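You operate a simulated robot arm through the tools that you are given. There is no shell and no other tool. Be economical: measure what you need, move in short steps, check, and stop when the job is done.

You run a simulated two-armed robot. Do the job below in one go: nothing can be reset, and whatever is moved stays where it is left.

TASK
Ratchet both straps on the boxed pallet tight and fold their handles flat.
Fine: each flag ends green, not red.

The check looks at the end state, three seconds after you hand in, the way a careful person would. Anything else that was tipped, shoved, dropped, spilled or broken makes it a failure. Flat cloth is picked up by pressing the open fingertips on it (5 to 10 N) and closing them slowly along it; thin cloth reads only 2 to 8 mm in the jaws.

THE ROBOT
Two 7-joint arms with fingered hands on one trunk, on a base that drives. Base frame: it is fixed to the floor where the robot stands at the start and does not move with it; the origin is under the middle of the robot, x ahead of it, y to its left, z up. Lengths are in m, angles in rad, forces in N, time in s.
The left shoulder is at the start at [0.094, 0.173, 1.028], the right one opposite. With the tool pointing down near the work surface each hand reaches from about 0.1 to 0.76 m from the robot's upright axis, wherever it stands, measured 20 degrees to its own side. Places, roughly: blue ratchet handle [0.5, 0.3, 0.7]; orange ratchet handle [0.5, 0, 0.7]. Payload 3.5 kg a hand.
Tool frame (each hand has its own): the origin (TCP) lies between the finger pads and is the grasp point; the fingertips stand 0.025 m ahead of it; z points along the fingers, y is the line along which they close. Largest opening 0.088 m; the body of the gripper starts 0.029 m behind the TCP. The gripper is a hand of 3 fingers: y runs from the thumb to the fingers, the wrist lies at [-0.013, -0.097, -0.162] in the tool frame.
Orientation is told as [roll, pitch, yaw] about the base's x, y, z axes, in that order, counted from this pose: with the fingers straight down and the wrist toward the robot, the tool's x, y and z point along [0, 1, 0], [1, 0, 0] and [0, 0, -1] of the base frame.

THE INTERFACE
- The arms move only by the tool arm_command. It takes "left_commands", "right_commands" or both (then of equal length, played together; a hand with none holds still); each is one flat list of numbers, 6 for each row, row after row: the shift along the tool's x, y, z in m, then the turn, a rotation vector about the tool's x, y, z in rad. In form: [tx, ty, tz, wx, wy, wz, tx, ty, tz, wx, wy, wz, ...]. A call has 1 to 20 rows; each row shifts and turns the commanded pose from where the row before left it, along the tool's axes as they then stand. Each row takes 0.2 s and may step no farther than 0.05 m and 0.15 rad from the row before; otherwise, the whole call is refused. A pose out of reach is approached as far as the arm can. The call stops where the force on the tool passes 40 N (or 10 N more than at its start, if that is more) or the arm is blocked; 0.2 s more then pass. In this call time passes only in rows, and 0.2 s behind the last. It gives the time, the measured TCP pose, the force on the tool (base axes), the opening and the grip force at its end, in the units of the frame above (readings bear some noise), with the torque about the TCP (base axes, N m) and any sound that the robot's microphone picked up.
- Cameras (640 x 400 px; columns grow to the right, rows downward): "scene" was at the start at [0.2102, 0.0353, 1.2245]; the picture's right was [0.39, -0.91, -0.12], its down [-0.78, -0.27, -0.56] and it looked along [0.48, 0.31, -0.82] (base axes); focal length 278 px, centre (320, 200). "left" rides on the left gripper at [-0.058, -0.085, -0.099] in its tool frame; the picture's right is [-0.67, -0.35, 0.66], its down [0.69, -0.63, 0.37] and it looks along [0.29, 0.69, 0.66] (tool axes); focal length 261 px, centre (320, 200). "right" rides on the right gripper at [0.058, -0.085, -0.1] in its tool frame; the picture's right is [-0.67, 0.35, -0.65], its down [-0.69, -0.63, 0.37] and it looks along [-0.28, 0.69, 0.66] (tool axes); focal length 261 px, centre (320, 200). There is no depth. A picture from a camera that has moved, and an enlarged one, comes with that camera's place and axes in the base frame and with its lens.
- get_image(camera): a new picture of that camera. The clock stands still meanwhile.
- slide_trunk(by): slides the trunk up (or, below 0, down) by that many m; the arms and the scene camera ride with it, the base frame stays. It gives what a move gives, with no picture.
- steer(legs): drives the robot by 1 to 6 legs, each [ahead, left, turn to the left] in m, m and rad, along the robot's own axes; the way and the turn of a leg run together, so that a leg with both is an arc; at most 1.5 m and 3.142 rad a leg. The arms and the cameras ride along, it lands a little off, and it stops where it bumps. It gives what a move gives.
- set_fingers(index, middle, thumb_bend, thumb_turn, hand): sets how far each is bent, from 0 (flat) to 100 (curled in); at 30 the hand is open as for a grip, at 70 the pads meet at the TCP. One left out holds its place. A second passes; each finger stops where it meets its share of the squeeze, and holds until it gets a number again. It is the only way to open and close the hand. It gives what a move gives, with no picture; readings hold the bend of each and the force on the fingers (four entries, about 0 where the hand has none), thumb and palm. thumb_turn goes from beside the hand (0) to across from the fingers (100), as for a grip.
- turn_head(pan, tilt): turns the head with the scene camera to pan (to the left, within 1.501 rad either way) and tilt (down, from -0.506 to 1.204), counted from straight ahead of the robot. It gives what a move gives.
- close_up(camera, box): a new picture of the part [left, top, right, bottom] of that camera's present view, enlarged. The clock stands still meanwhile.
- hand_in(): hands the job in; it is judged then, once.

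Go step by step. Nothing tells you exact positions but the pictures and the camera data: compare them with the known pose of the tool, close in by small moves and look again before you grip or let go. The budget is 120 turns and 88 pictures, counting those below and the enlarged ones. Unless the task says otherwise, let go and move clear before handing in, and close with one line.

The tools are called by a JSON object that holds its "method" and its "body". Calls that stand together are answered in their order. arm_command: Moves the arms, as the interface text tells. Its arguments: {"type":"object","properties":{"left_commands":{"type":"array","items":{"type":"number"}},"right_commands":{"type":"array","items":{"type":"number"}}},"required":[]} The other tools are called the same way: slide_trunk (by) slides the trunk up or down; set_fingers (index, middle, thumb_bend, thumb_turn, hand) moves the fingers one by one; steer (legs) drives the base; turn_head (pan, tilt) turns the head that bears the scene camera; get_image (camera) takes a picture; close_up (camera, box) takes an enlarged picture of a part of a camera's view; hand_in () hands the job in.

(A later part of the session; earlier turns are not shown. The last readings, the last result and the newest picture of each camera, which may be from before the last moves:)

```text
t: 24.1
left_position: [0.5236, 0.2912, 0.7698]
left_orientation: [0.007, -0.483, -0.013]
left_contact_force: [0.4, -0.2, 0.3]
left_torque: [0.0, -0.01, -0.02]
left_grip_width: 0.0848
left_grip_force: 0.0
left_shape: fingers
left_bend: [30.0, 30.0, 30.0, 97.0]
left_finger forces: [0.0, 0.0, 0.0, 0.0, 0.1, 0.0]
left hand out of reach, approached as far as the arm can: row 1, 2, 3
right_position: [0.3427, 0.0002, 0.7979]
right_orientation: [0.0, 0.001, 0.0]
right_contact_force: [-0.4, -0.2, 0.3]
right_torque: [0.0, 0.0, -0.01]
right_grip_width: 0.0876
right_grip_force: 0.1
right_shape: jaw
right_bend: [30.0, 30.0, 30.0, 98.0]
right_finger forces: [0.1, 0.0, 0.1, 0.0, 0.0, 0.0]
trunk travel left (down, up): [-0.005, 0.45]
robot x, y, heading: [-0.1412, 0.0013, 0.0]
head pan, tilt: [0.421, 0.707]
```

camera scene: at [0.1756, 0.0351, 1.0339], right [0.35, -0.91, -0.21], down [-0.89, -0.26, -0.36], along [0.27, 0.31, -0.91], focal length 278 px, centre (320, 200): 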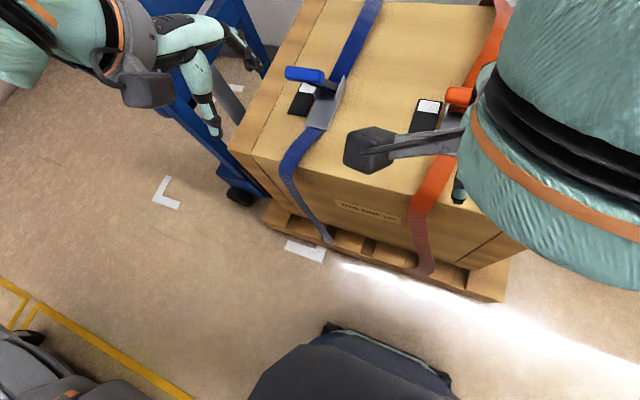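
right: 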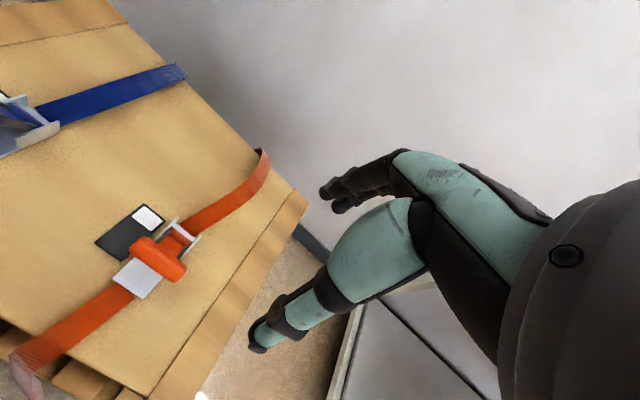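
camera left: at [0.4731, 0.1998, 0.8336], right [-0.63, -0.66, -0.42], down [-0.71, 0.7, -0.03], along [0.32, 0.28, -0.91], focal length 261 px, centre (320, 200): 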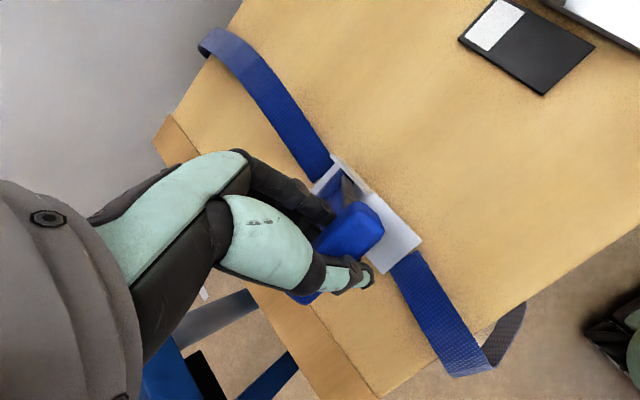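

Shifting back over the bar with a little clearance.

{"method": "arm_command", "body": {"left_commands": [-0.011, 0, -0.02, 0, 0, 0, -0.011, -0.025, 0, 0, 0, 0, -0.011, -0.025, 0, 0, 0, 0, 0, -0.025, 0, 0, 0, 0]}}

{"method": "get_image", "body": {"camera": "left"}}

{"method": "close_up", "body": {"camera": "scene", "box": [220, 20, 380, 140]}}

```text
t: 25.1
left_position: [0.4487, 0.2588, 0.7553]
left_orientation: [0.006, -0.485, -0.013]
left_contact_force: [0.2, 0.2, 0.4]
left_torque: [-0.02, 0.0, 0.0]
left_grip_width: 0.0846
left_grip_force: 0.0
left_shape: fingers
left_bend: [30.0, 30.0, 30.0, 97.0]
left_finger forces: [0.0, 0.0, 0.0, 0.0, 0.0, 0.0]
right_position: [0.3426, -0.0011, 0.8]
right_orientation: [-0.001, 0.001, 0.001]
right_contact_force: [-0.3, -0.1, 0.0]
right_torque: [-0.02, -0.03, 0.0]
right_grip_width: 0.0877
right_grip_force: 0.2
right_shape: jaw
right_bend: [30.0, 30.0, 30.0, 98.0]
right_finger forces: [0.0, 0.0, 0.1, 0.0, 0.0, 0.1]
trunk travel left (down, up): [-0.005, 0.45]
robot x, y, heading: [-0.1423, 0.0013, 0.004]
head pan, tilt: [0.421, 0.707]
```

```text
58 pictures are left
camera left: at [0.3256, 0.2021, 0.8033], right [-0.01, -0.67, -0.75], down [-0.38, 0.69, -0.61], along [0.92, 0.28, -0.26], focal length 261 px, centre (320, 200)
```

left: 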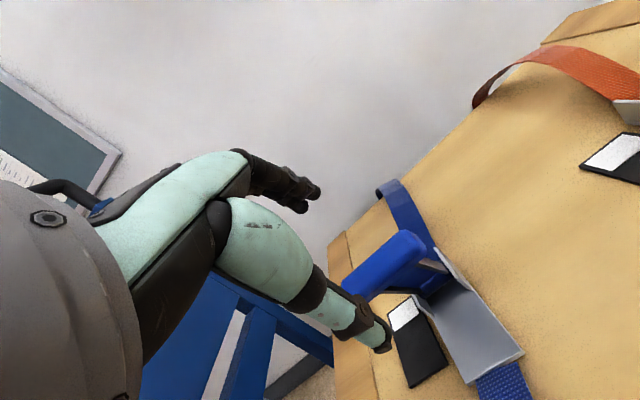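

```text
3.33 times, centred on (300, 80) of scene
camera zoom: at [0.1758, 0.0356, 1.0337], right [0.35, -0.91, -0.21], down [-0.89, -0.27, -0.36], along [0.27, 0.31, -0.91], focal length 925 px, centre (387, 600)
```

zoom: 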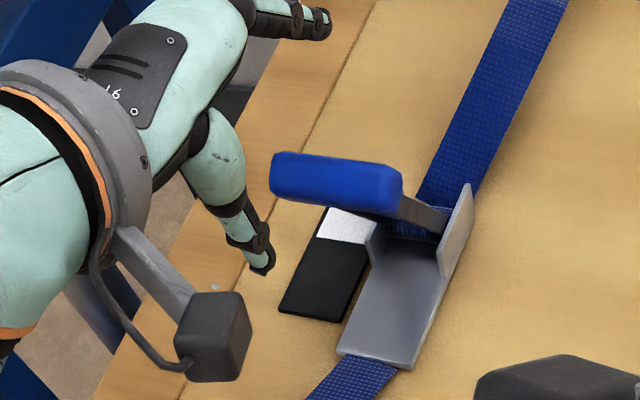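

The bar lies straight ahead along the fingers, so I'll slide onto it and grip.

{"method": "arm_command", "body": {"left_commands": [0, 0, 0.035, 0, 0, 0, 0, 0, 0.03, 0, 0, 0, 0, 0, 0.023, 0, 0, 0]}}

{"method": "set_fingers", "body": {"hand": "left", "index": 80, "middle": 80, "thumb_bend": 90}}

{"method": "close_up", "body": {"camera": "scene", "box": [220, 20, 380, 140]}}

```text
t: 25.9
left_position: [0.489, 0.2595, 0.6746]
left_orientation: [0.006, -0.484, -0.012]
left_contact_force: [0.6, 0.8, -0.6]
left_torque: [0.03, -0.02, 0.01]
left_grip_width: 0.0849
left_grip_force: 0.0
left_shape: fingers
left_bend: [30.0, 30.0, 30.0, 97.0]
left_finger forces: [0.0, 0.1, 0.0, 0.0, 0.1, 0.0]
right_position: [0.344, -0.0005, 0.7999]
right_orientation: [0.002, 0.001, -0.001]
right_contact_force: [-1.1, 0.6, 1.1]
right_torque: [0.0, 0.0, 0.0]
right_grip_width: 0.0876
right_grip_force: 0.0
right_shape: jaw
right_bend: [30.0, 30.0, 30.0, 98.0]
right_finger forces: [0.0, 0.0, 0.0, 0.0, 0.0, 0.1]
trunk travel left (down, up): [-0.005, 0.45]
robot x, y, heading: [-0.1418, -0.0011, 0.001]
head pan, tilt: [0.421, 0.707]
```

```text
t: 26.9
left_position: [0.4901, 0.2584, 0.6731]
left_orientation: [0.006, -0.481, -0.011]
left_contact_force: [6.7, 0.9, -1.0]
left_torque: [0.12, -0.25, -0.16]
left_grip_width: 0.0
left_grip_force: 20.8
left_shape: fingers
left_bend: [74.0, 73.0, 75.0, 97.0]
left_finger forces: [10.5, 11.6, 0.1, 0.0, 19.9, 0.0]
right_position: [0.3433, 0.0004, 0.7976]
right_orientation: [-0.002, 0.002, -0.001]
right_contact_force: [-0.1, -0.9, -1.2]
right_torque: [-0.01, 0.01, -0.01]
right_grip_width: 0.0879
right_grip_force: 0.1
right_shape: jaw
right_bend: [30.0, 30.0, 30.0, 98.0]
right_finger forces: [0.0, 0.1, 0.1, 0.0, 0.0, 0.1]
trunk travel left (down, up): [-0.005, 0.45]
robot x, y, heading: [-0.1364, -0.0043, -0.002]
head pan, tilt: [0.421, 0.707]
```

```text
3.33 times, centred on (300, 80) of scene
camera zoom: at [0.1775, 0.0356, 1.033], right [0.35, -0.91, -0.21], down [-0.9, -0.27, -0.36], along [0.27, 0.31, -0.91], focal length 925 px, centre (387, 600)
```

zoom: 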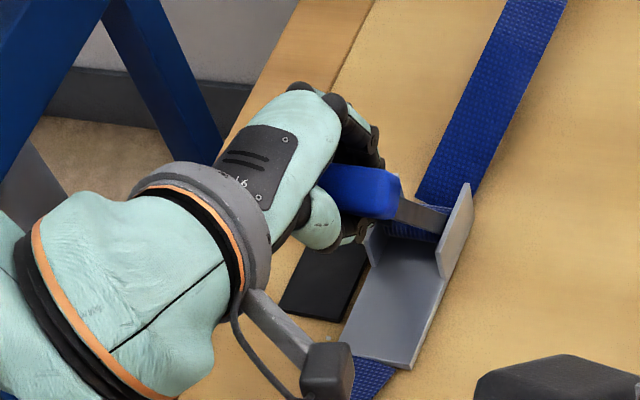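

The fingers now wrap fully around the bar. I'll push up and over along the arc.

{"method": "arm_command", "body": {"left_commands": [0, 0.0144, -0.0013, 0.113, 0, 0, 0, 0.0144, -0.0013, 0.113, 0, 0, 0, 0.0144, -0.0013, 0.113, 0, 0]}}

{"method": "close_up", "body": {"camera": "scene", "box": [220, 20, 380, 140]}}

```text
t: 27.6
left_position: [0.5081, 0.2605, 0.6829]
left_orientation: [0.006, -0.206, -0.012]
left_contact_force: [-24.9, 0.7, -0.4]
left_torque: [0.19, -1.07, -0.29]
left_grip_width: 0.0
left_grip_force: 33.8
left_shape: fingers
left_bend: [75.0, 75.0, 77.0, 96.0]
left_finger forces: [8.3, 12.3, 0.1, 0.1, 47.5, 0.0]
right_position: [0.3402, -0.0003, 0.7987]
right_orientation: [-0.001, 0.001, 0.002]
right_contact_force: [-0.4, 1.3, 0.1]
right_torque: [-0.02, -0.03, 0.0]
right_grip_width: 0.0876
right_grip_force: 0.1
right_shape: jaw
right_bend: [30.0, 30.0, 30.0, 98.0]
right_finger forces: [0.1, 0.0, 0.1, 0.0, 0.0, 0.0]
trunk travel left (down, up): [-0.005, 0.45]
robot x, y, heading: [-0.1413, -0.0003, 0.003]
head pan, tilt: [0.421, 0.707]
stopped in row 3 (left hand): the force on the tool passed its limit at 47 N (the readings are from after the stop); the commanded pose is now the measured one
```

```text
3.33 times, centred on (300, 80) of scene
camera zoom: at [0.1739, 0.0362, 1.034], right [0.36, -0.91, -0.2], down [-0.89, -0.27, -0.36], along [0.27, 0.31, -0.91], focal length 925 px, centre (387, 600)
```

zoom: 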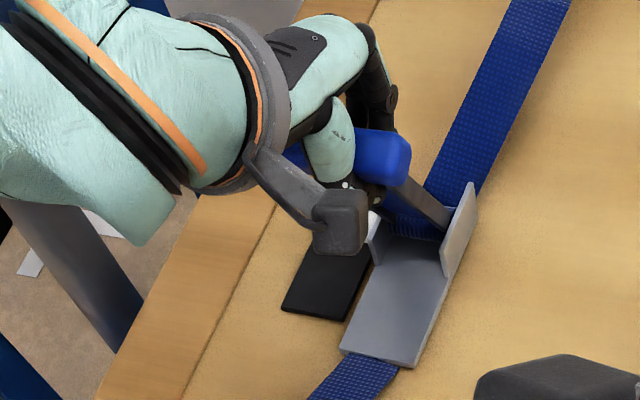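

It is a hard stop at 60°, so the working stroke must be downward. I'll loosen to a wrapped cage and press the handle right down to its lower stop.

{"method": "set_fingers", "body": {"hand": "left", "index": 62, "middle": 62, "thumb_bend": 62}}

{"method": "arm_command", "body": {"left_commands": [0, -0.0208, 0.0011, -0.0675, 0, 0, 0, -0.0208, 0.0011, -0.0675, 0, 0, 0, -0.0137, 0.0076, -0.0675, 0, 0, 0, -0.0137, 0.0076, -0.0675, 0, 0, 0, -0.013, 0.0088, -0.0675, 0, 0, 0, -0.013, 0.0088, -0.0675, 0, 0, 0, -0.0111, 0.0104, -0.0675, 0, 0, 0, -0.0111, 0.0104, -0.0675, 0, 0]}}

{"method": "close_up", "body": {"camera": "scene", "box": [220, 40, 380, 160]}}

```text
t: 28.6
left_position: [0.511, 0.2591, 0.6865]
left_orientation: [0.006, -0.213, -0.01]
left_contact_force: [-19.5, -1.0, -7.1]
left_torque: [0.02, -0.59, -0.06]
left_grip_width: 0.0253
left_grip_force: 11.0
left_shape: fingers
left_bend: [62.0, 62.0, 60.0, 96.0]
left_finger forces: [0.1, 0.1, 0.1, 0.0, 21.7, 0.0]
right_position: [0.3427, -0.0008, 0.8005]
right_orientation: [0.001, 0.0, 0.003]
right_contact_force: [0.6, -0.1, 0.4]
right_torque: [0.0, -0.02, -0.03]
right_grip_width: 0.0877
right_grip_force: 0.1
right_shape: jaw
right_bend: [30.0, 30.0, 30.0, 98.0]
right_finger forces: [0.0, 0.1, 0.0, 0.0, 0.1, 0.0]
trunk travel left (down, up): [-0.005, 0.45]
robot x, y, heading: [-0.1436, 0.0006, 0.001]
head pan, tilt: [0.421, 0.707]
```

```text
t: 30.4
left_position: [0.4379, 0.2606, 0.6086]
left_orientation: [0.01, -0.748, -0.018]
left_contact_force: [-16.5, 2.1, 3.1]
left_torque: [0.05, 0.12, -0.04]
left_grip_width: 0.0294
left_grip_force: 8.7
left_shape: fingers
left_bend: [61.0, 60.0, 55.0, 97.0]
left_finger forces: [2.0, 2.3, 0.0, 0.0, 12.9, 0.0]
left hand out of reach, approached as far as the arm can: row 8
right_position: [0.3396, -0.0003, 0.7996]
right_orientation: [0.001, -0.002, 0.002]
right_contact_force: [-0.9, 0.0, -0.1]
right_torque: [-0.01, 0.01, 0.0]
right_grip_width: 0.0878
right_grip_force: 0.0
right_shape: jaw
right_bend: [30.0, 30.0, 30.0, 98.0]
right_finger forces: [0.0, 0.1, 0.0, 0.0, 0.0, 0.0]
trunk travel left (down, up): [-0.005, 0.45]
robot x, y, heading: [-0.1412, -0.0019, 0.001]
head pan, tilt: [0.421, 0.707]
```

```text
3.33 times, centred on (300, 100) of scene
camera zoom: at [0.1726, 0.0363, 1.0343], right [0.36, -0.91, -0.2], down [-0.89, -0.27, -0.36], along [0.28, 0.31, -0.91], focal length 925 px, centre (387, 533)
```

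zoom: 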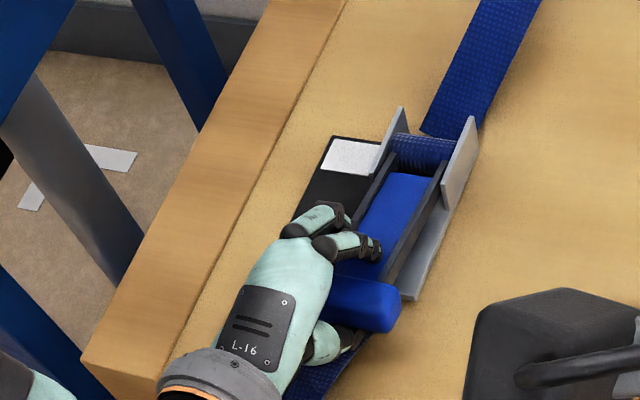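

The bar is still about 10° above flat and the steep wrist pitch limits reach. I'll tilt the hand more upright while holding, then press straight down.

{"method": "arm_command", "body": {"left_commands": [0, 0, 0, 0.12, 0, 0, 0, 0, 0, 0.12, 0, 0, 0, -0.004, 0.008, 0.08, 0, 0, 0, -0.005, 0.009, 0, 0, 0, 0, -0.005, 0.009, 0, 0, 0]}}

{"method": "close_up", "body": {"camera": "scene", "box": [220, 40, 380, 160]}}

```text
t: 31.3
left_position: [0.4403, 0.2581, 0.6013]
left_orientation: [0.006, -0.444, -0.012]
left_contact_force: [-17.3, 3.6, 18.4]
left_torque: [0.12, -0.08, -0.03]
left_grip_width: 0.0413
left_grip_force: 25.0
left_shape: fingers
left_bend: [60.0, 56.0, 46.0, 96.0]
left_finger forces: [6.7, 12.5, 0.0, 0.0, 31.0, 0.1]
right_position: [0.3398, 0.0005, 0.8009]
right_orientation: [0.003, -0.004, 0.003]
right_contact_force: [-0.8, 0.2, 0.4]
right_torque: [-0.01, 0.0, -0.02]
right_grip_width: 0.088
right_grip_force: 0.1
right_shape: jaw
right_bend: [30.0, 30.0, 30.0, 98.0]
right_finger forces: [0.0, 0.0, 0.1, 0.0, 0.0, 0.0]
trunk travel left (down, up): [-0.005, 0.45]
robot x, y, heading: [-0.1409, 0.0013, 0.006]
head pan, tilt: [0.421, 0.707]
stopped in row 4 (left hand): the force on the tool passed its limit at 45 N (the readings are from after the stop); the commanded pose is now the measured one
```

```text
3.33 times, centred on (300, 100) of scene
camera zoom: at [0.1716, 0.0357, 1.035], right [0.36, -0.91, -0.2], down [-0.89, -0.27, -0.36], along [0.28, 0.31, -0.91], focal length 925 px, centre (387, 533)
```

zoom: 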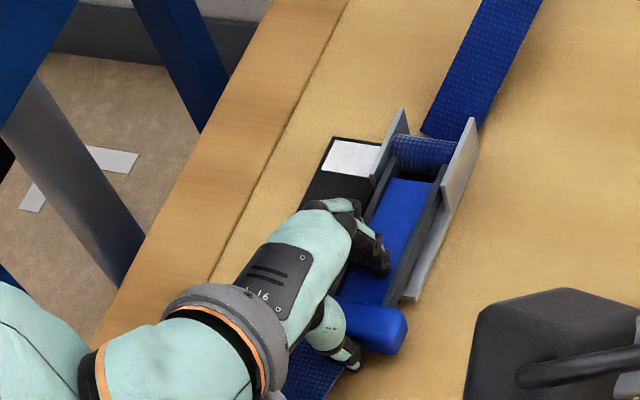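

The bar is about 5° above flat and pressing with the finger cage tops out there. I'll open the hand and lift off to see what the handle does.

{"method": "set_fingers", "body": {"hand": "left", "index": 20, "middle": 20, "thumb_bend": 20}}

{"method": "close_up", "body": {"camera": "scene", "box": [220, 40, 380, 160]}}

```text
t: 32.3
left_position: [0.4427, 0.2588, 0.6028]
left_orientation: [0.007, -0.445, -0.015]
left_contact_force: [3.3, -1.4, 33.5]
left_torque: [-0.26, 0.88, 0.06]
left_grip_width: 0.0879
left_grip_force: 19.3
left_shape: fingers
left_bend: [20.0, 20.0, 36.0, 97.0]
left_finger forces: [0.0, 0.0, 0.1, 0.0, 38.3, 0.0]
right_position: [0.3399, -0.0017, 0.8027]
right_orientation: [0.001, -0.003, 0.002]
right_contact_force: [0.1, 0.2, -0.3]
right_torque: [0.01, -0.02, 0.01]
right_grip_width: 0.0876
right_grip_force: 0.1
right_shape: jaw
right_bend: [30.0, 30.0, 30.0, 98.0]
right_finger forces: [0.1, 0.1, 0.0, 0.0, 0.0, 0.1]
trunk travel left (down, up): [-0.005, 0.45]
robot x, y, heading: [-0.1376, 0.001, -0.0]
head pan, tilt: [0.421, 0.707]
```

```text
3.33 times, centred on (300, 100) of scene
camera zoom: at [0.1721, 0.0341, 1.0352], right [0.36, -0.91, -0.21], down [-0.89, -0.27, -0.36], along [0.28, 0.31, -0.91], focal length 925 px, centre (387, 533)
```

zoom: 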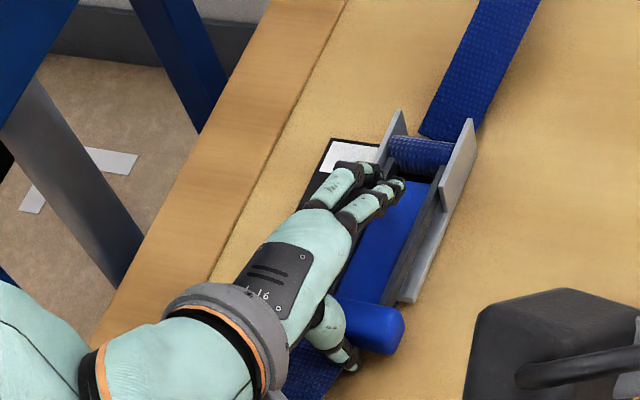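

The thumb was jammed on the surface, which is what blocked the push. I'll lift clear and look.

{"method": "arm_command", "body": {"left_commands": [0, 0, -0.03, 0, 0, 0, 0, 0, -0.04, 0, 0, 0, 0, 0, -0.04, 0, 0, 0, 0, 0, -0.04, 0, 0, 0]}}

{"method": "close_up", "body": {"camera": "scene", "box": [220, 20, 380, 140]}}

```text
t: 33.3
left_position: [0.3889, 0.2603, 0.7313]
left_orientation: [0.007, -0.435, -0.013]
left_contact_force: [0.8, 0.3, 0.9]
left_torque: [0.05, 0.04, -0.01]
left_grip_width: 0.1033
left_grip_force: 0.0
left_shape: fingers
left_bend: [20.0, 20.0, 20.0, 97.0]
left_finger forces: [0.0, 0.0, 0.1, 0.0, 0.0, 0.1]
left hand out of reach, approached as far as the arm can: row 4
right_position: [0.342, 0.0006, 0.7988]
right_orientation: [-0.001, 0.0, 0.001]
right_contact_force: [0.9, -0.7, 0.2]
right_torque: [-0.01, 0.0, -0.01]
right_grip_width: 0.0876
right_grip_force: 0.1
right_shape: jaw
right_bend: [30.0, 30.0, 30.0, 98.0]
right_finger forces: [0.0, 0.0, 0.0, 0.0, 0.0, 0.0]
trunk travel left (down, up): [-0.005, 0.45]
robot x, y, heading: [-0.1418, 0.0022, 0.002]
head pan, tilt: [0.421, 0.707]
```

```text
3.33 times, centred on (300, 80) of scene
camera zoom: at [0.175, 0.0358, 1.0338], right [0.35, -0.91, -0.21], down [-0.89, -0.27, -0.36], along [0.27, 0.31, -0.91], focal length 925 px, centre (387, 600)
```

zoom: 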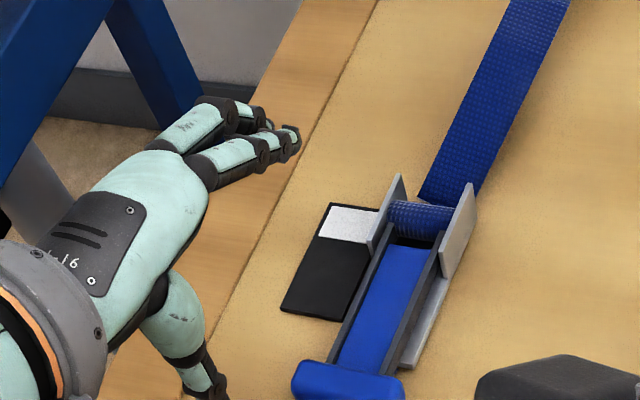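

The handle now lies flat and stays there, so it isn't sprung. Fold-flat works, but the flag is still white. Next I'll do a full up-stroke from completely flat, starting with a pinch on the bar.

{"method": "set_fingers", "body": {"hand": "left", "index": 43, "middle": 43, "thumb_bend": 43}}

{"method": "arm_command", "body": {"left_commands": [0, 0, 0, 0.068, 0, 0, 0, 0, 0, 0.067, 0, 0, 0, -0.0025, 0.043, 0, 0, 0, 0, -0.0025, 0.043, 0, 0, 0, 0, 0, 0.022, 0, 0, 0]}}

{"method": "get_image", "body": {"camera": "left"}}

{"method": "close_up", "body": {"camera": "scene", "box": [220, 40, 380, 160]}}

```text
t: 34.3
left_position: [0.39, 0.2612, 0.7318]
left_orientation: [0.005, -0.438, -0.013]
left_contact_force: [0.2, 0.3, 0.3]
left_torque: [-0.01, -0.02, 0.0]
left_grip_width: 0.0578
left_grip_force: 0.0
left_shape: fingers
left_bend: [43.0, 43.0, 43.0, 97.0]
left_finger forces: [0.0, 0.1, 0.1, 0.1, 0.0, 0.0]
right_position: [0.3425, -0.0, 0.7993]
right_orientation: [0.0, 0.003, 0.003]
right_contact_force: [0.1, -0.1, 0.7]
right_torque: [-0.01, 0.04, 0.03]
right_grip_width: 0.0878
right_grip_force: 0.0
right_shape: jaw
right_bend: [30.0, 30.0, 30.0, 98.0]
right_finger forces: [0.1, 0.0, 0.0, 0.0, 0.1, 0.0]
trunk travel left (down, up): [-0.005, 0.45]
robot x, y, heading: [-0.1385, -0.0046, 0.004]
head pan, tilt: [0.421, 0.707]
```

```text
t: 35.5
left_position: [0.4195, 0.2615, 0.6271]
left_orientation: [0.006, -0.302, -0.012]
left_contact_force: [0.3, 0.3, -0.7]
left_torque: [0.01, 0.0, -0.01]
left_grip_width: 0.0575
left_grip_force: 0.1
left_shape: fingers
left_bend: [43.0, 43.0, 43.0, 97.0]
left_finger forces: [0.0, 0.0, 0.0, 0.0, 0.1, 0.0]
right_position: [0.3426, 0.0003, 0.7989]
right_orientation: [0.0, 0.001, 0.002]
right_contact_force: [0.4, 0.3, 0.2]
right_torque: [-0.03, 0.0, -0.05]
right_grip_width: 0.0875
right_grip_force: 0.1
right_shape: jaw
right_bend: [30.0, 30.0, 30.0, 98.0]
right_finger forces: [0.0, 0.0, 0.1, 0.0, 0.1, 0.1]
trunk travel left (down, up): [-0.005, 0.45]
robot x, y, heading: [-0.1424, -0.0024, -0.0]
head pan, tilt: [0.421, 0.707]
```

```text
50 pictures are left
camera left: at [0.3075, 0.2041, 0.6966], right [-0.14, -0.66, -0.73], down [-0.48, 0.69, -0.53], along [0.86, 0.28, -0.42], focal length 261 px, centre (320, 200)
```

left: 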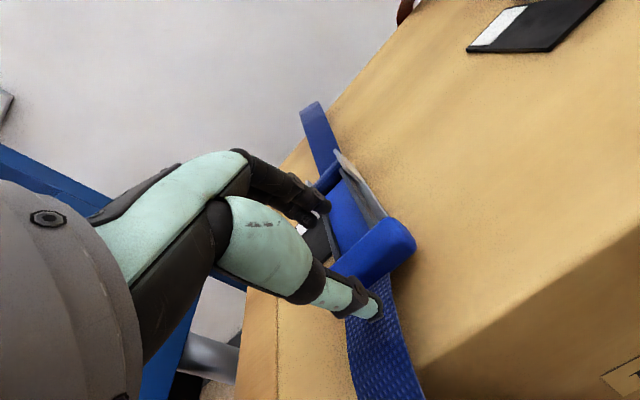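

```text
3.33 times, centred on (300, 100) of scene
camera zoom: at [0.1757, 0.0359, 1.0335], right [0.35, -0.91, -0.21], down [-0.89, -0.27, -0.36], along [0.27, 0.31, -0.91], focal length 925 px, centre (387, 533)
```

zoom: 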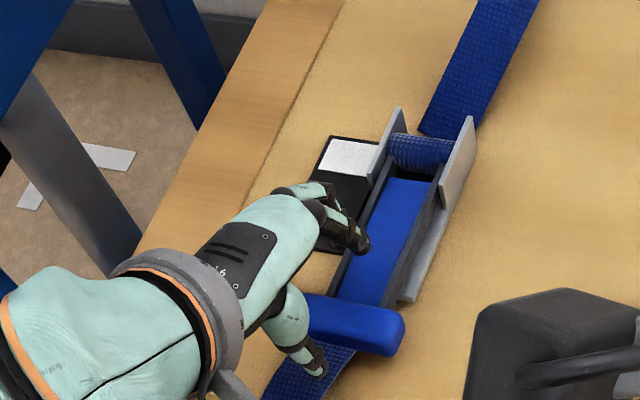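

The thumb is on the near side of the bar and the fingers on the far side. I'll go down the last 17 mm and grip.

{"method": "arm_command", "body": {"left_commands": [-0.003, 0, 0.017, 0, 0, 0]}}

{"method": "set_fingers", "body": {"hand": "left", "index": 80, "middle": 80, "thumb_bend": 90}}

```text
t: 35.9
left_position: [0.4246, 0.2576, 0.6108]
left_orientation: [0.006, -0.302, -0.011]
left_contact_force: [0.0, 0.6, 0.7]
left_torque: [0.0, -0.01, 0.0]
left_grip_width: 0.0572
left_grip_force: 0.0
left_shape: fingers
left_bend: [43.0, 43.0, 43.0, 97.0]
left_finger forces: [0.1, 0.0, 0.1, 0.0, 0.1, 0.0]
right_position: [0.3421, -0.0, 0.7993]
right_orientation: [0.001, 0.002, 0.001]
right_contact_force: [-0.3, 0.3, 0.1]
right_torque: [0.01, 0.01, 0.02]
right_grip_width: 0.0879
right_grip_force: 0.1
right_shape: jaw
right_bend: [30.0, 30.0, 30.0, 98.0]
right_finger forces: [0.0, 0.0, 0.0, 0.0, 0.0, 0.0]
trunk travel left (down, up): [-0.005, 0.45]
robot x, y, heading: [-0.1395, 0.0003, 0.003]
head pan, tilt: [0.421, 0.707]
```

```text
t: 36.9
left_position: [0.4236, 0.2589, 0.6122]
left_orientation: [0.006, -0.304, -0.011]
left_contact_force: [1.9, 3.0, -0.2]
left_torque: [0.1, -0.01, -0.13]
left_grip_width: 0.0167
left_grip_force: 21.3
left_shape: fingers
left_bend: [71.0, 63.0, 61.0, 97.0]
left_finger forces: [10.2, 11.3, 0.0, 0.1, 20.7, 0.0]
right_position: [0.3413, -0.0003, 0.799]
right_orientation: [0.002, 0.001, 0.003]
right_contact_force: [-1.0, 0.0, -1.0]
right_torque: [-0.05, 0.0, 0.01]
right_grip_width: 0.0877
right_grip_force: 0.2
right_shape: jaw
right_bend: [30.0, 30.0, 30.0, 98.0]
right_finger forces: [0.1, 0.0, 0.1, 0.0, 0.0, 0.1]
trunk travel left (down, up): [-0.005, 0.45]
robot x, y, heading: [-0.1404, 0.0, -0.002]
head pan, tilt: [0.421, 0.707]
```

Gripped at 21 N. Now I'll lift along the arc from fully flat.

{"method": "arm_command", "body": {"left_commands": [0, 0.0079, -0.0139, 0.06, 0, 0, 0, 0.0087, -0.0134, 0.06, 0, 0, 0, 0.0096, -0.0129, 0.06, 0, 0, 0, 0.0102, -0.0123, 0.06, 0, 0]}}

{"method": "close_up", "body": {"camera": "scene", "box": [220, 30, 380, 150]}}

```text
t: 37.9
left_position: [0.4467, 0.257, 0.6716]
left_orientation: [0.006, -0.065, -0.009]
left_contact_force: [-13.3, 4.5, 5.7]
left_torque: [-0.02, 0.63, -0.14]
left_grip_width: 0.0124
left_grip_force: 23.9
left_shape: fingers
left_bend: [72.0, 64.0, 63.0, 97.0]
left_finger forces: [8.1, 9.1, 0.0, 0.1, 31.2, 0.0]
right_position: [0.3413, 0.0002, 0.801]
right_orientation: [0.0, -0.002, 0.002]
right_contact_force: [0.1, 0.4, 0.7]
right_torque: [-0.01, 0.0, 0.02]
right_grip_width: 0.0875
right_grip_force: 0.1
right_shape: jaw
right_bend: [30.0, 30.0, 30.0, 98.0]
right_finger forces: [0.0, 0.0, 0.0, 0.0, 0.0, 0.0]
trunk travel left (down, up): [-0.005, 0.45]
robot x, y, heading: [-0.1411, -0.0032, -0.0]
head pan, tilt: [0.421, 0.707]
```

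```text
3.33 times, centred on (300, 90) of scene
camera zoom: at [0.1733, 0.036, 1.0344], right [0.36, -0.91, -0.2], down [-0.89, -0.27, -0.36], along [0.27, 0.31, -0.91], focal length 925 px, centre (387, 567)
```

zoom: 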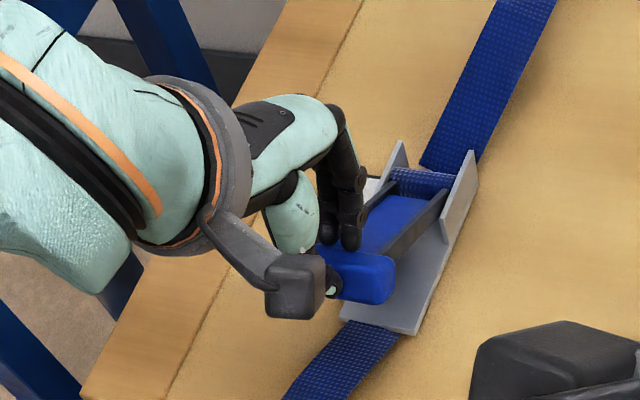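

Lifting cleanly, with the handle around 27°. I'll continue to the upper stop.

{"method": "arm_command", "body": {"left_commands": [0, 0.01, -0.0117, 0.06, 0, 0, 0, 0.011, -0.011, 0.06, 0, 0, 0, 0.0123, -0.0103, 0.06, 0, 0, 0, 0.0128, -0.0095, 0.06, 0, 0]}}

{"method": "arm_command", "body": {"left_commands": [0, 0.0128, -0.006, 0.04, 0, 0, 0, 0.0128, -0.005, 0.04, 0, 0]}}

{"method": "close_up", "body": {"camera": "scene", "box": [220, 20, 380, 140]}}

```text
t: 38.9
left_position: [0.4919, 0.2565, 0.7155]
left_orientation: [0.005, 0.17, -0.008]
left_contact_force: [-17.4, 4.4, 23.9]
left_torque: [0.06, 0.83, -0.09]
left_grip_width: 0.0026
left_grip_force: 17.1
left_shape: fingers
left_bend: [73.0, 74.0, 64.0, 98.0]
left_finger forces: [2.6, 1.6, 0.0, 0.1, 29.9, 0.0]
right_position: [0.3389, 0.0003, 0.8027]
right_orientation: [0.001, -0.004, 0.002]
right_contact_force: [0.6, 0.0, -0.4]
right_torque: [-0.01, -0.01, 0.0]
right_grip_width: 0.0878
right_grip_force: 0.1
right_shape: jaw
right_bend: [30.0, 30.0, 30.0, 98.0]
right_finger forces: [0.0, 0.1, 0.1, 0.0, 0.0, 0.0]
trunk travel left (down, up): [-0.005, 0.45]
robot x, y, heading: [-0.1441, -0.0008, 0.003]
head pan, tilt: [0.421, 0.707]
```

```text
t: 39.5
left_position: [0.5143, 0.2551, 0.7243]
left_orientation: [0.004, 0.232, -0.01]
left_contact_force: [-16.7, 1.8, 31.4]
left_torque: [0.01, 1.09, -0.06]
left_grip_width: 0.0053
left_grip_force: 17.3
left_shape: fingers
left_bend: [73.0, 74.0, 63.0, 98.0]
left_finger forces: [0.0, 0.0, 0.1, 0.0, 35.0, 0.0]
right_position: [0.3373, -0.0002, 0.8027]
right_orientation: [0.002, -0.005, -0.001]
right_contact_force: [-0.1, -0.6, -0.9]
right_torque: [-0.03, -0.02, -0.02]
right_grip_width: 0.0878
right_grip_force: 0.1
right_shape: jaw
right_bend: [30.0, 30.0, 30.0, 98.0]
right_finger forces: [0.1, 0.0, 0.0, 0.0, 0.0, 0.0]
trunk travel left (down, up): [-0.005, 0.45]
robot x, y, heading: [-0.1453, -0.0025, 0.005]
head pan, tilt: [0.421, 0.707]
stopped in row 2 (left hand): the force on the tool passed its limit at 41 N (the readings are from after the stop); the commanded pose is now the measured one
```

```text
3.33 times, centred on (300, 80) of scene
camera zoom: at [0.1691, 0.035, 1.036], right [0.36, -0.91, -0.2], down [-0.89, -0.27, -0.37], along [0.28, 0.31, -0.91], focal length 925 px, centre (387, 600)
```

zoom: 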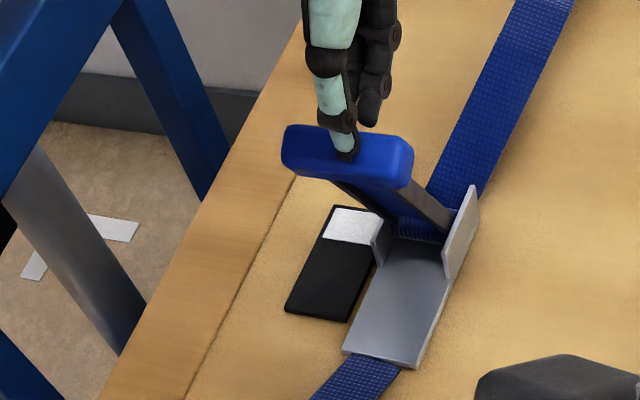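

The fingers slid off the top of the bar and the handle is back at the 60° stop with no click. I'll take the deep wrapped hold again and pump full strokes, watching the flag.

{"method": "set_fingers", "body": {"hand": "left", "index": 30, "middle": 30, "thumb_bend": 30}}

{"method": "arm_command", "body": {"left_commands": [0, 0, -0.03, 0, 0, 0, 0, 0, -0.03, 0, 0, 0, 0.001, 0, 0, -0.144, 0, 0, 0.001, 0, 0, -0.144, 0, 0, 0.001, 0, 0, -0.144, 0, 0, 0, -0.033, 0.0025, 0, 0, 0, 0, -0.032, 0.0025, 0, 0, 0]}}

{"method": "get_image", "body": {"camera": "scene"}}

```text
t: 40.5
left_position: [0.5173, 0.2562, 0.7173]
left_orientation: [0.005, 0.242, -0.011]
left_contact_force: [0.5, 0.2, 0.8]
left_torque: [-0.05, 0.01, 0.02]
left_grip_width: 0.0844
left_grip_force: 0.0
left_shape: fingers
left_bend: [30.0, 30.0, 30.0, 97.0]
left_finger forces: [0.0, 0.0, 0.0, 0.1, 0.0, 0.0]
right_position: [0.3417, 0.0003, 0.7994]
right_orientation: [0.0, -0.001, 0.002]
right_contact_force: [-0.6, 0.5, -0.3]
right_torque: [0.0, -0.01, 0.01]
right_grip_width: 0.0875
right_grip_force: 0.1
right_shape: jaw
right_bend: [30.0, 30.0, 30.0, 98.0]
right_finger forces: [0.0, 0.0, 0.0, 0.1, 0.0, 0.0]
trunk travel left (down, up): [-0.005, 0.45]
robot x, y, heading: [-0.139, -0.0013, 0.006]
head pan, tilt: [0.421, 0.707]
```

```text
t: 42.1
left_position: [0.4699, 0.2594, 0.7588]
left_orientation: [0.004, -0.19, -0.013]
left_contact_force: [0.0, 0.4, 0.5]
left_torque: [0.0, -0.01, -0.01]
left_grip_width: 0.0845
left_grip_force: 0.0
left_shape: fingers
left_bend: [30.0, 30.0, 30.0, 97.0]
left_finger forces: [0.0, 0.1, 0.0, 0.1, 0.0, 0.0]
right_position: [0.3417, -0.0001, 0.7985]
right_orientation: [0.0, 0.0, 0.0]
right_contact_force: [-0.4, -0.3, 0.3]
right_torque: [-0.01, -0.01, 0.02]
right_grip_width: 0.0878
right_grip_force: 0.0
right_shape: jaw
right_bend: [30.0, 30.0, 30.0, 98.0]
right_finger forces: [0.0, 0.0, 0.0, 0.0, 0.0, 0.0]
trunk travel left (down, up): [-0.005, 0.45]
robot x, y, heading: [-0.1424, -0.0018, 0.005]
head pan, tilt: [0.421, 0.707]
```

```text
46 pictures are left
camera scene: at [0.1751, 0.036, 1.0337], right [0.35, -0.91, -0.21], down [-0.89, -0.27, -0.36], along [0.27, 0.31, -0.91], focal length 278 px, centre (320, 200)
```

scene: 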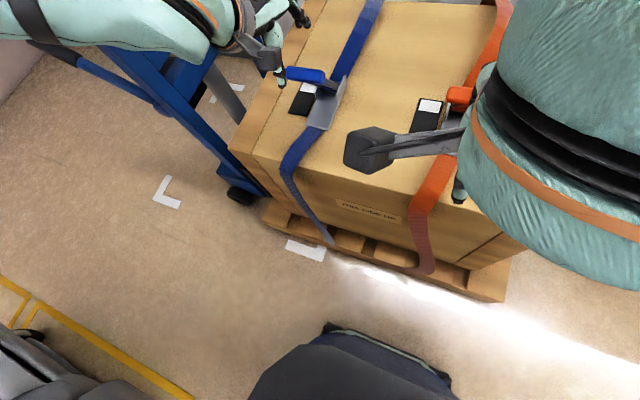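

The handle comes back to about 54° from anywhere except flat, where it stays. I'd like a better side view of an untouched mechanism, so I'll use the right camera on the orange ratchet and a tight view of the blue one.

{"method": "get_image", "body": {"camera": "right"}}

{"method": "close_up", "body": {"camera": "scene", "box": [280, 55, 360, 125]}}

```text
45 pictures are left
camera right: at [0.2567, 0.0564, 0.9002], right [0.35, -0.67, 0.66], down [-0.63, -0.69, -0.37], along [0.69, -0.28, -0.66], focal length 261 px, centre (320, 200)
```

right: 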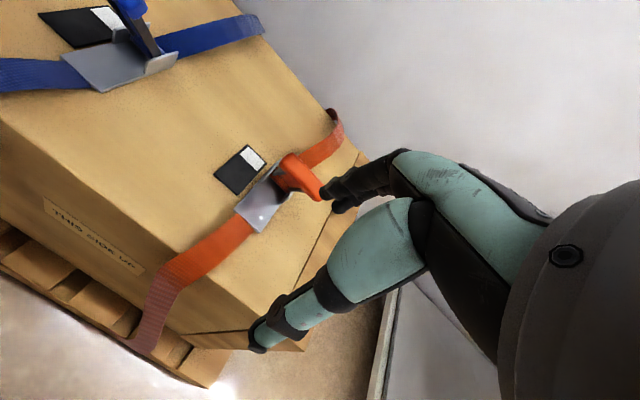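

```text
5.71 times, centred on (320, 90) of scene
camera zoom: at [0.1751, 0.036, 1.0337], right [0.35, -0.91, -0.21], down [-0.89, -0.27, -0.36], along [0.27, 0.31, -0.91], focal length 1586 px, centre (320, 829)
```

zoom: 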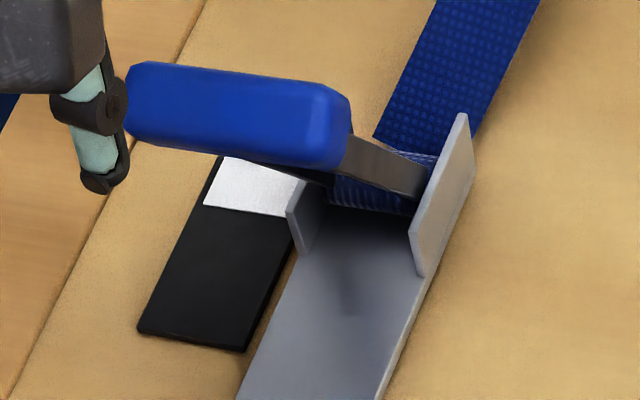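

{"method": "close_up", "body": {"camera": "right", "box": [20, 0, 200, 110]}}

{"method": "close_up", "body": {"camera": "right", "box": [200, 130, 340, 240]}}

```text
3.56 times, centred on (110, 55) of right
camera zoom: at [0.2567, 0.0564, 0.9002], right [0.35, -0.67, 0.66], down [-0.63, -0.69, -0.37], along [0.69, -0.28, -0.66], focal length 927 px, centre (1067, 716)
```

zoom: 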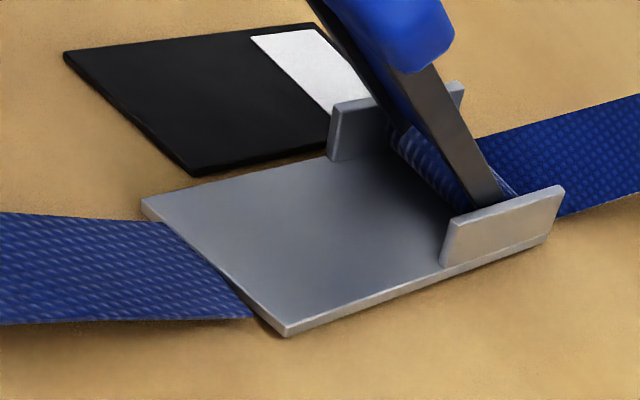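

```text
3.64 times, centred on (270, 185) of right
camera zoom: at [0.2567, 0.0564, 0.9002], right [0.35, -0.67, 0.66], down [-0.63, -0.69, -0.37], along [0.69, -0.28, -0.66], focal length 948 px, centre (502, 254)
```

zoom: 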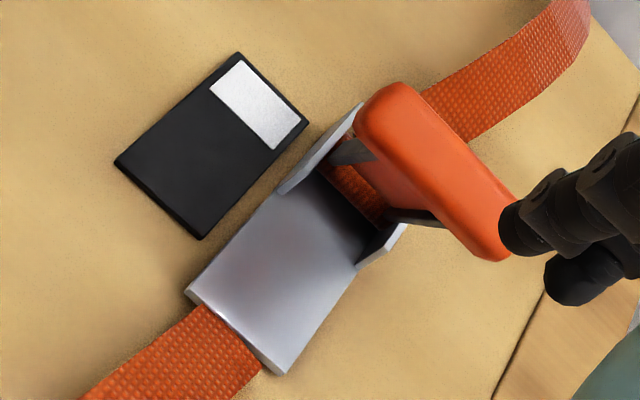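

To understand the return behaviour, I'll close the fingertips, push the bar partway down from above, lift off and look at where it settles.

{"method": "arm_command", "body": {"left_commands": [0, 0, -0.02, 0.095, 0, 0, 0, 0.035, 0, 0.095, 0, 0]}}

{"method": "set_fingers", "body": {"hand": "left", "index": 70, "middle": 70, "thumb_bend": 70}}

{"method": "close_up", "body": {"camera": "right", "box": [20, 0, 200, 110]}}

```text
t: 42.7
left_position: [0.5027, 0.2578, 0.7806]
left_orientation: [0.006, 0.002, -0.011]
left_contact_force: [-0.3, 0.5, -0.1]
left_torque: [0.0, 0.03, 0.01]
left_grip_width: 0.0845
left_grip_force: 0.0
left_shape: fingers
left_bend: [30.0, 30.0, 30.0, 97.0]
left_finger forces: [0.1, 0.0, 0.1, 0.1, 0.0, 0.0]
right_position: [0.3433, -0.0003, 0.7985]
right_orientation: [0.001, 0.004, 0.001]
right_contact_force: [0.6, 0.4, 0.0]
right_torque: [0.04, 0.0, 0.02]
right_grip_width: 0.0876
right_grip_force: 0.0
right_shape: jaw
right_bend: [30.0, 30.0, 30.0, 98.0]
right_finger forces: [0.1, 0.0, 0.0, 0.1, 0.0, 0.0]
trunk travel left (down, up): [-0.005, 0.45]
robot x, y, heading: [-0.142, -0.0024, 0.001]
head pan, tilt: [0.421, 0.707]
```

```text
t: 43.7
left_position: [0.5023, 0.2585, 0.7818]
left_orientation: [0.005, 0.0, -0.01]
left_contact_force: [1.1, 0.1, -0.8]
left_torque: [0.01, 0.0, -0.01]
left_grip_width: 0.0
left_grip_force: 0.1
left_shape: fingers
left_bend: [70.0, 70.0, 70.0, 97.0]
left_finger forces: [0.1, 0.0, 0.0, 0.0, 0.0, 0.0]
right_position: [0.3421, 0.0002, 0.7987]
right_orientation: [0.0, 0.004, 0.003]
right_contact_force: [1.1, -0.2, -1.1]
right_torque: [0.02, -0.02, -0.01]
right_grip_width: 0.0877
right_grip_force: 0.0
right_shape: jaw
right_bend: [30.0, 30.0, 30.0, 98.0]
right_finger forces: [0.0, 0.0, 0.0, 0.0, 0.0, 0.0]
trunk travel left (down, up): [-0.005, 0.45]
robot x, y, heading: [-0.1411, -0.0027, -0.004]
head pan, tilt: [0.421, 0.707]
```

```text
3.56 times, centred on (110, 55) of right
camera zoom: at [0.257, 0.0563, 0.9001], right [0.35, -0.67, 0.65], down [-0.63, -0.69, -0.37], along [0.69, -0.28, -0.66], focal length 927 px, centre (1067, 716)
```

zoom: 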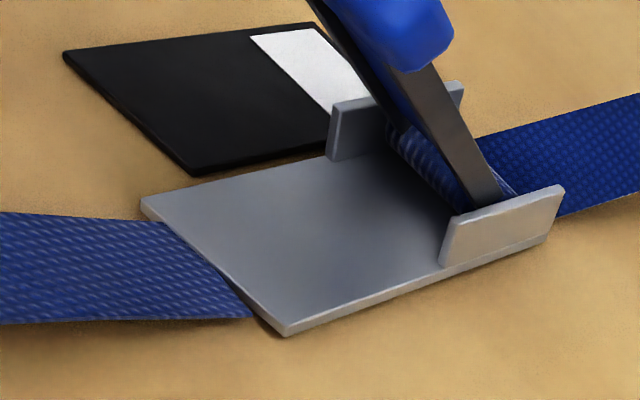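

{"method": "arm_command", "body": {"left_commands": [0, 0.003, 0.045, 0, 0, 0, 0, -0.018, 0.013, 0, 0, 0, 0, -0.018, 0.013, 0, 0, 0, 0, -0.016, 0.016, 0, 0, 0]}}

{"method": "close_up", "body": {"camera": "right", "box": [20, 0, 200, 110]}}

{"method": "arm_command", "body": {"left_commands": [0, 0, -0.04, 0, 0, 0, 0, 0, -0.04, 0, 0, 0]}}

{"method": "close_up", "body": {"camera": "right", "box": [20, 0, 200, 110]}}

```text
t: 44.7
left_position: [0.4507, 0.2594, 0.6952]
left_orientation: [0.003, 0.0, -0.011]
left_contact_force: [-0.1, 0.2, 1.1]
left_torque: [0.0, 0.01, 0.0]
left_grip_width: 0.0001
left_grip_force: 0.5
left_shape: fingers
left_bend: [70.0, 70.0, 70.0, 97.0]
left_finger forces: [0.0, 0.1, 0.0, 0.0, 0.9, 0.0]
right_position: [0.3414, 0.0004, 0.8003]
right_orientation: [0.001, 0.001, 0.002]
right_contact_force: [0.6, 0.0, 0.6]
right_torque: [-0.01, 0.02, 0.0]
right_grip_width: 0.0876
right_grip_force: 0.1
right_shape: jaw
right_bend: [30.0, 30.0, 30.0, 98.0]
right_finger forces: [0.1, 0.0, 0.1, 0.0, 0.1, 0.0]
trunk travel left (down, up): [-0.005, 0.45]
robot x, y, heading: [-0.1413, 0.0033, 0.002]
head pan, tilt: [0.421, 0.707]
```

```text
3.56 times, centred on (110, 55) of right
camera zoom: at [0.2568, 0.0563, 0.9001], right [0.35, -0.67, 0.65], down [-0.63, -0.69, -0.37], along [0.69, -0.28, -0.66], focal length 927 px, centre (1067, 716)
```

zoom: 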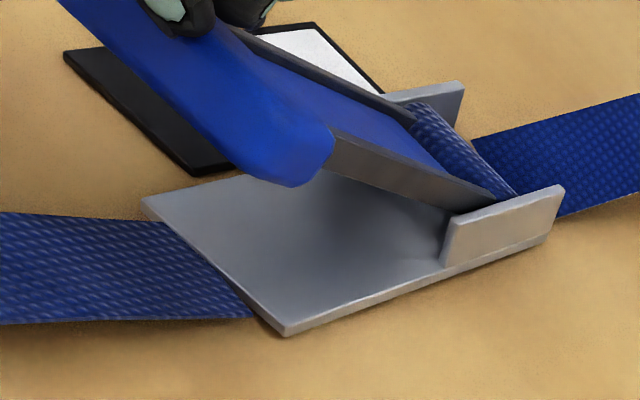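

```text
t: 45.3
left_position: [0.4511, 0.2584, 0.7747]
left_orientation: [0.003, -0.001, -0.013]
left_contact_force: [0.8, -0.1, 0.1]
left_torque: [0.05, -0.02, 0.04]
left_grip_width: 0.0
left_grip_force: 0.1
left_shape: fingers
left_bend: [70.0, 70.0, 70.0, 97.0]
left_finger forces: [0.0, 0.1, 0.0, 0.0, 0.0, 0.1]
right_position: [0.3416, -0.0005, 0.801]
right_orientation: [0.001, 0.0, 0.003]
right_contact_force: [0.5, -0.2, -0.1]
right_torque: [-0.01, 0.02, 0.0]
right_grip_width: 0.088
right_grip_force: 0.0
right_shape: jaw
right_bend: [30.0, 30.0, 30.0, 98.0]
right_finger forces: [0.1, 0.0, 0.0, 0.1, 0.1, 0.1]
trunk travel left (down, up): [-0.005, 0.45]
robot x, y, heading: [-0.1424, 0.0, -0.001]
head pan, tilt: [0.421, 0.707]
```

```text
3.56 times, centred on (110, 55) of right
camera zoom: at [0.2565, 0.0561, 0.9005], right [0.35, -0.67, 0.65], down [-0.63, -0.69, -0.37], along [0.69, -0.28, -0.66], focal length 927 px, centre (1067, 716)
```

zoom: 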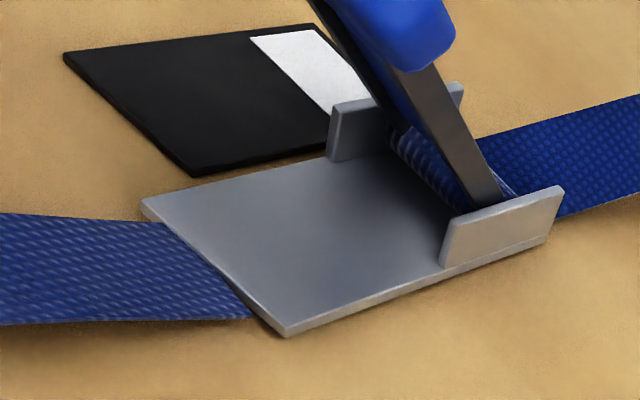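

The handle springs back to 54° very lightly, so downward is the free return stroke. The up-stroke beyond 60° must be the loaded, tightening one. I'll make a solid fist and push the bar from the near side with steadily building force.

{"method": "arm_command", "body": {"left_commands": [0, -0.03, 0, 0, 0, 0, 0, -0.035, 0, 0, 0, 0]}}

{"method": "set_fingers", "body": {"hand": "left", "index": 100, "middle": 100, "thumb_bend": 60, "thumb_turn": 20}}

{"method": "arm_command", "body": {"left_commands": [0, 0, 0.03, 0, 0, 0, 0, 0, 0.03, 0, 0, 0]}}

{"method": "get_image", "body": {"camera": "left"}}

{"method": "get_image", "body": {"camera": "right"}}

```text
t: 45.9
left_position: [0.3854, 0.2602, 0.7762]
left_orientation: [0.006, 0.001, -0.01]
left_contact_force: [-0.2, -0.4, -0.2]
left_torque: [0.05, 0.03, -0.01]
left_grip_width: 0.0
left_grip_force: 0.1
left_shape: fingers
left_bend: [70.0, 70.0, 70.0, 97.0]
left_finger forces: [0.0, 0.0, 0.0, 0.0, 0.0, 0.0]
right_position: [0.3406, -0.0, 0.7978]
right_orientation: [0.0, 0.0, 0.001]
right_contact_force: [-0.8, -0.4, -0.1]
right_torque: [0.0, 0.01, 0.02]
right_grip_width: 0.0875
right_grip_force: 0.0
right_shape: jaw
right_bend: [30.0, 30.0, 30.0, 98.0]
right_finger forces: [0.0, 0.0, 0.0, 0.1, 0.1, 0.0]
trunk travel left (down, up): [-0.005, 0.45]
robot x, y, heading: [-0.1377, -0.0012, 0.003]
head pan, tilt: [0.421, 0.707]
```

```text
t: 46.9
left_position: [0.3865, 0.2601, 0.7742]
left_orientation: [0.003, -0.001, -0.01]
left_contact_force: [0.6, -0.5, -0.2]
left_torque: [-0.05, 0.0, 0.01]
left_grip_width: 0.0568
left_grip_force: 0.1
left_shape: fingers
left_bend: [100.0, 100.0, 60.0, 20.0]
left_finger forces: [0.1, 0.1, 0.0, 0.0, 0.0, 0.0]
right_position: [0.3418, 0.0003, 0.7995]
right_orientation: [0.0, 0.002, 0.002]
right_contact_force: [0.5, 0.8, 0.3]
right_torque: [0.01, 0.0, -0.04]
right_grip_width: 0.0875
right_grip_force: 0.0
right_shape: jaw
right_bend: [30.0, 30.0, 30.0, 98.0]
right_finger forces: [0.0, 0.0, 0.0, 0.0, 0.1, 0.0]
trunk travel left (down, up): [-0.005, 0.45]
robot x, y, heading: [-0.1424, -0.0047, -0.004]
head pan, tilt: [0.421, 0.707]
```

```text
t: 47.5
left_position: [0.3882, 0.2614, 0.7123]
left_orientation: [0.003, -0.001, -0.01]
left_contact_force: [-0.2, 0.5, -0.4]
left_torque: [0.01, -0.02, -0.02]
left_grip_width: 0.0569
left_grip_force: 0.0
left_shape: fingers
left_bend: [100.0, 100.0, 60.0, 20.0]
left_finger forces: [0.0, 0.0, 0.0, 0.0, 0.0, 0.1]
right_position: [0.3413, 0.0002, 0.798]
right_orientation: [0.001, 0.004, 0.002]
right_contact_force: [0.7, 0.2, -0.5]
right_torque: [0.02, -0.02, 0.01]
right_grip_width: 0.0876
right_grip_force: 0.1
right_shape: jaw
right_bend: [30.0, 30.0, 30.0, 98.0]
right_finger forces: [0.0, 0.0, 0.0, 0.0, 0.1, 0.0]
trunk travel left (down, up): [-0.005, 0.45]
robot x, y, heading: [-0.1394, 0.0027, 0.001]
head pan, tilt: [0.421, 0.707]
```

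```text
38 pictures are left
camera left: at [0.3016, 0.2039, 0.8116], right [-0.36, -0.66, -0.66], down [-0.62, 0.69, -0.36], along [0.7, 0.28, -0.66], focal length 261 px, centre (320, 200)
```

left: 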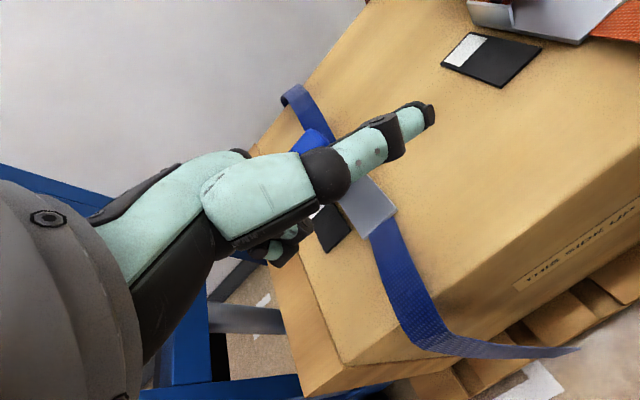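

```text
37 pictures are left
camera right: at [0.2574, 0.0565, 0.8997], right [0.35, -0.67, 0.65], down [-0.63, -0.69, -0.36], along [0.69, -0.28, -0.66], focal length 261 px, centre (320, 200)
```

right: 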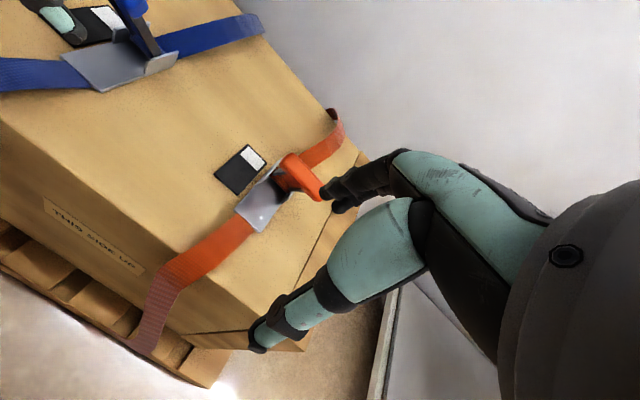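

The fist is set on the near side of the bar. I'll push forward, with a slight rise, until it loads up.

{"method": "arm_command", "body": {"left_commands": [0, 0.012, 0, 0, 0, 0, 0, 0.012, 0, 0, 0, 0, 0, 0.012, 0, 0, 0, 0, 0, 0.012, 0, 0, 0, 0, 0, 0.012, -0.003, 0, 0, 0, 0, 0.01, -0.003, 0, 0, 0, 0, 0.01, -0.003, 0, 0, 0, 0, 0.01, -0.003, 0, 0, 0, 0, 0.01, -0.003, 0, 0, 0]}}

{"method": "close_up", "body": {"camera": "right", "box": [0, 0, 200, 125]}}

```text
t: 49.5
left_position: [0.4891, 0.2592, 0.7282]
left_orientation: [0.004, 0.002, -0.011]
left_contact_force: [-0.3, 0.6, 0.5]
left_torque: [0.02, -0.01, 0.0]
left_grip_width: 0.0569
left_grip_force: 0.0
left_shape: fingers
left_bend: [100.0, 100.0, 60.0, 20.0]
left_finger forces: [0.0, 0.0, 0.1, 0.1, 0.0, 0.1]
right_position: [0.3423, -0.001, 0.799]
right_orientation: [-0.001, 0.001, 0.003]
right_contact_force: [0.2, -0.5, -0.1]
right_torque: [-0.01, -0.04, -0.02]
right_grip_width: 0.0876
right_grip_force: 0.1
right_shape: jaw
right_bend: [30.0, 30.0, 30.0, 98.0]
right_finger forces: [0.1, 0.1, 0.0, 0.1, 0.0, 0.0]
trunk travel left (down, up): [-0.005, 0.45]
robot x, y, heading: [-0.1395, 0.001, 0.001]
head pan, tilt: [0.421, 0.707]
```

```text
3.20 times, centred on (100, 62) of right
camera zoom: at [0.2571, 0.0563, 0.9], right [0.35, -0.67, 0.65], down [-0.63, -0.69, -0.37], along [0.69, -0.28, -0.66], focal length 834 px, centre (1024, 640)
```

zoom: 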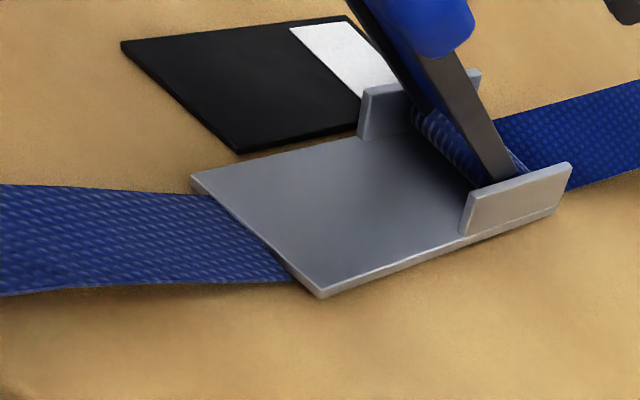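

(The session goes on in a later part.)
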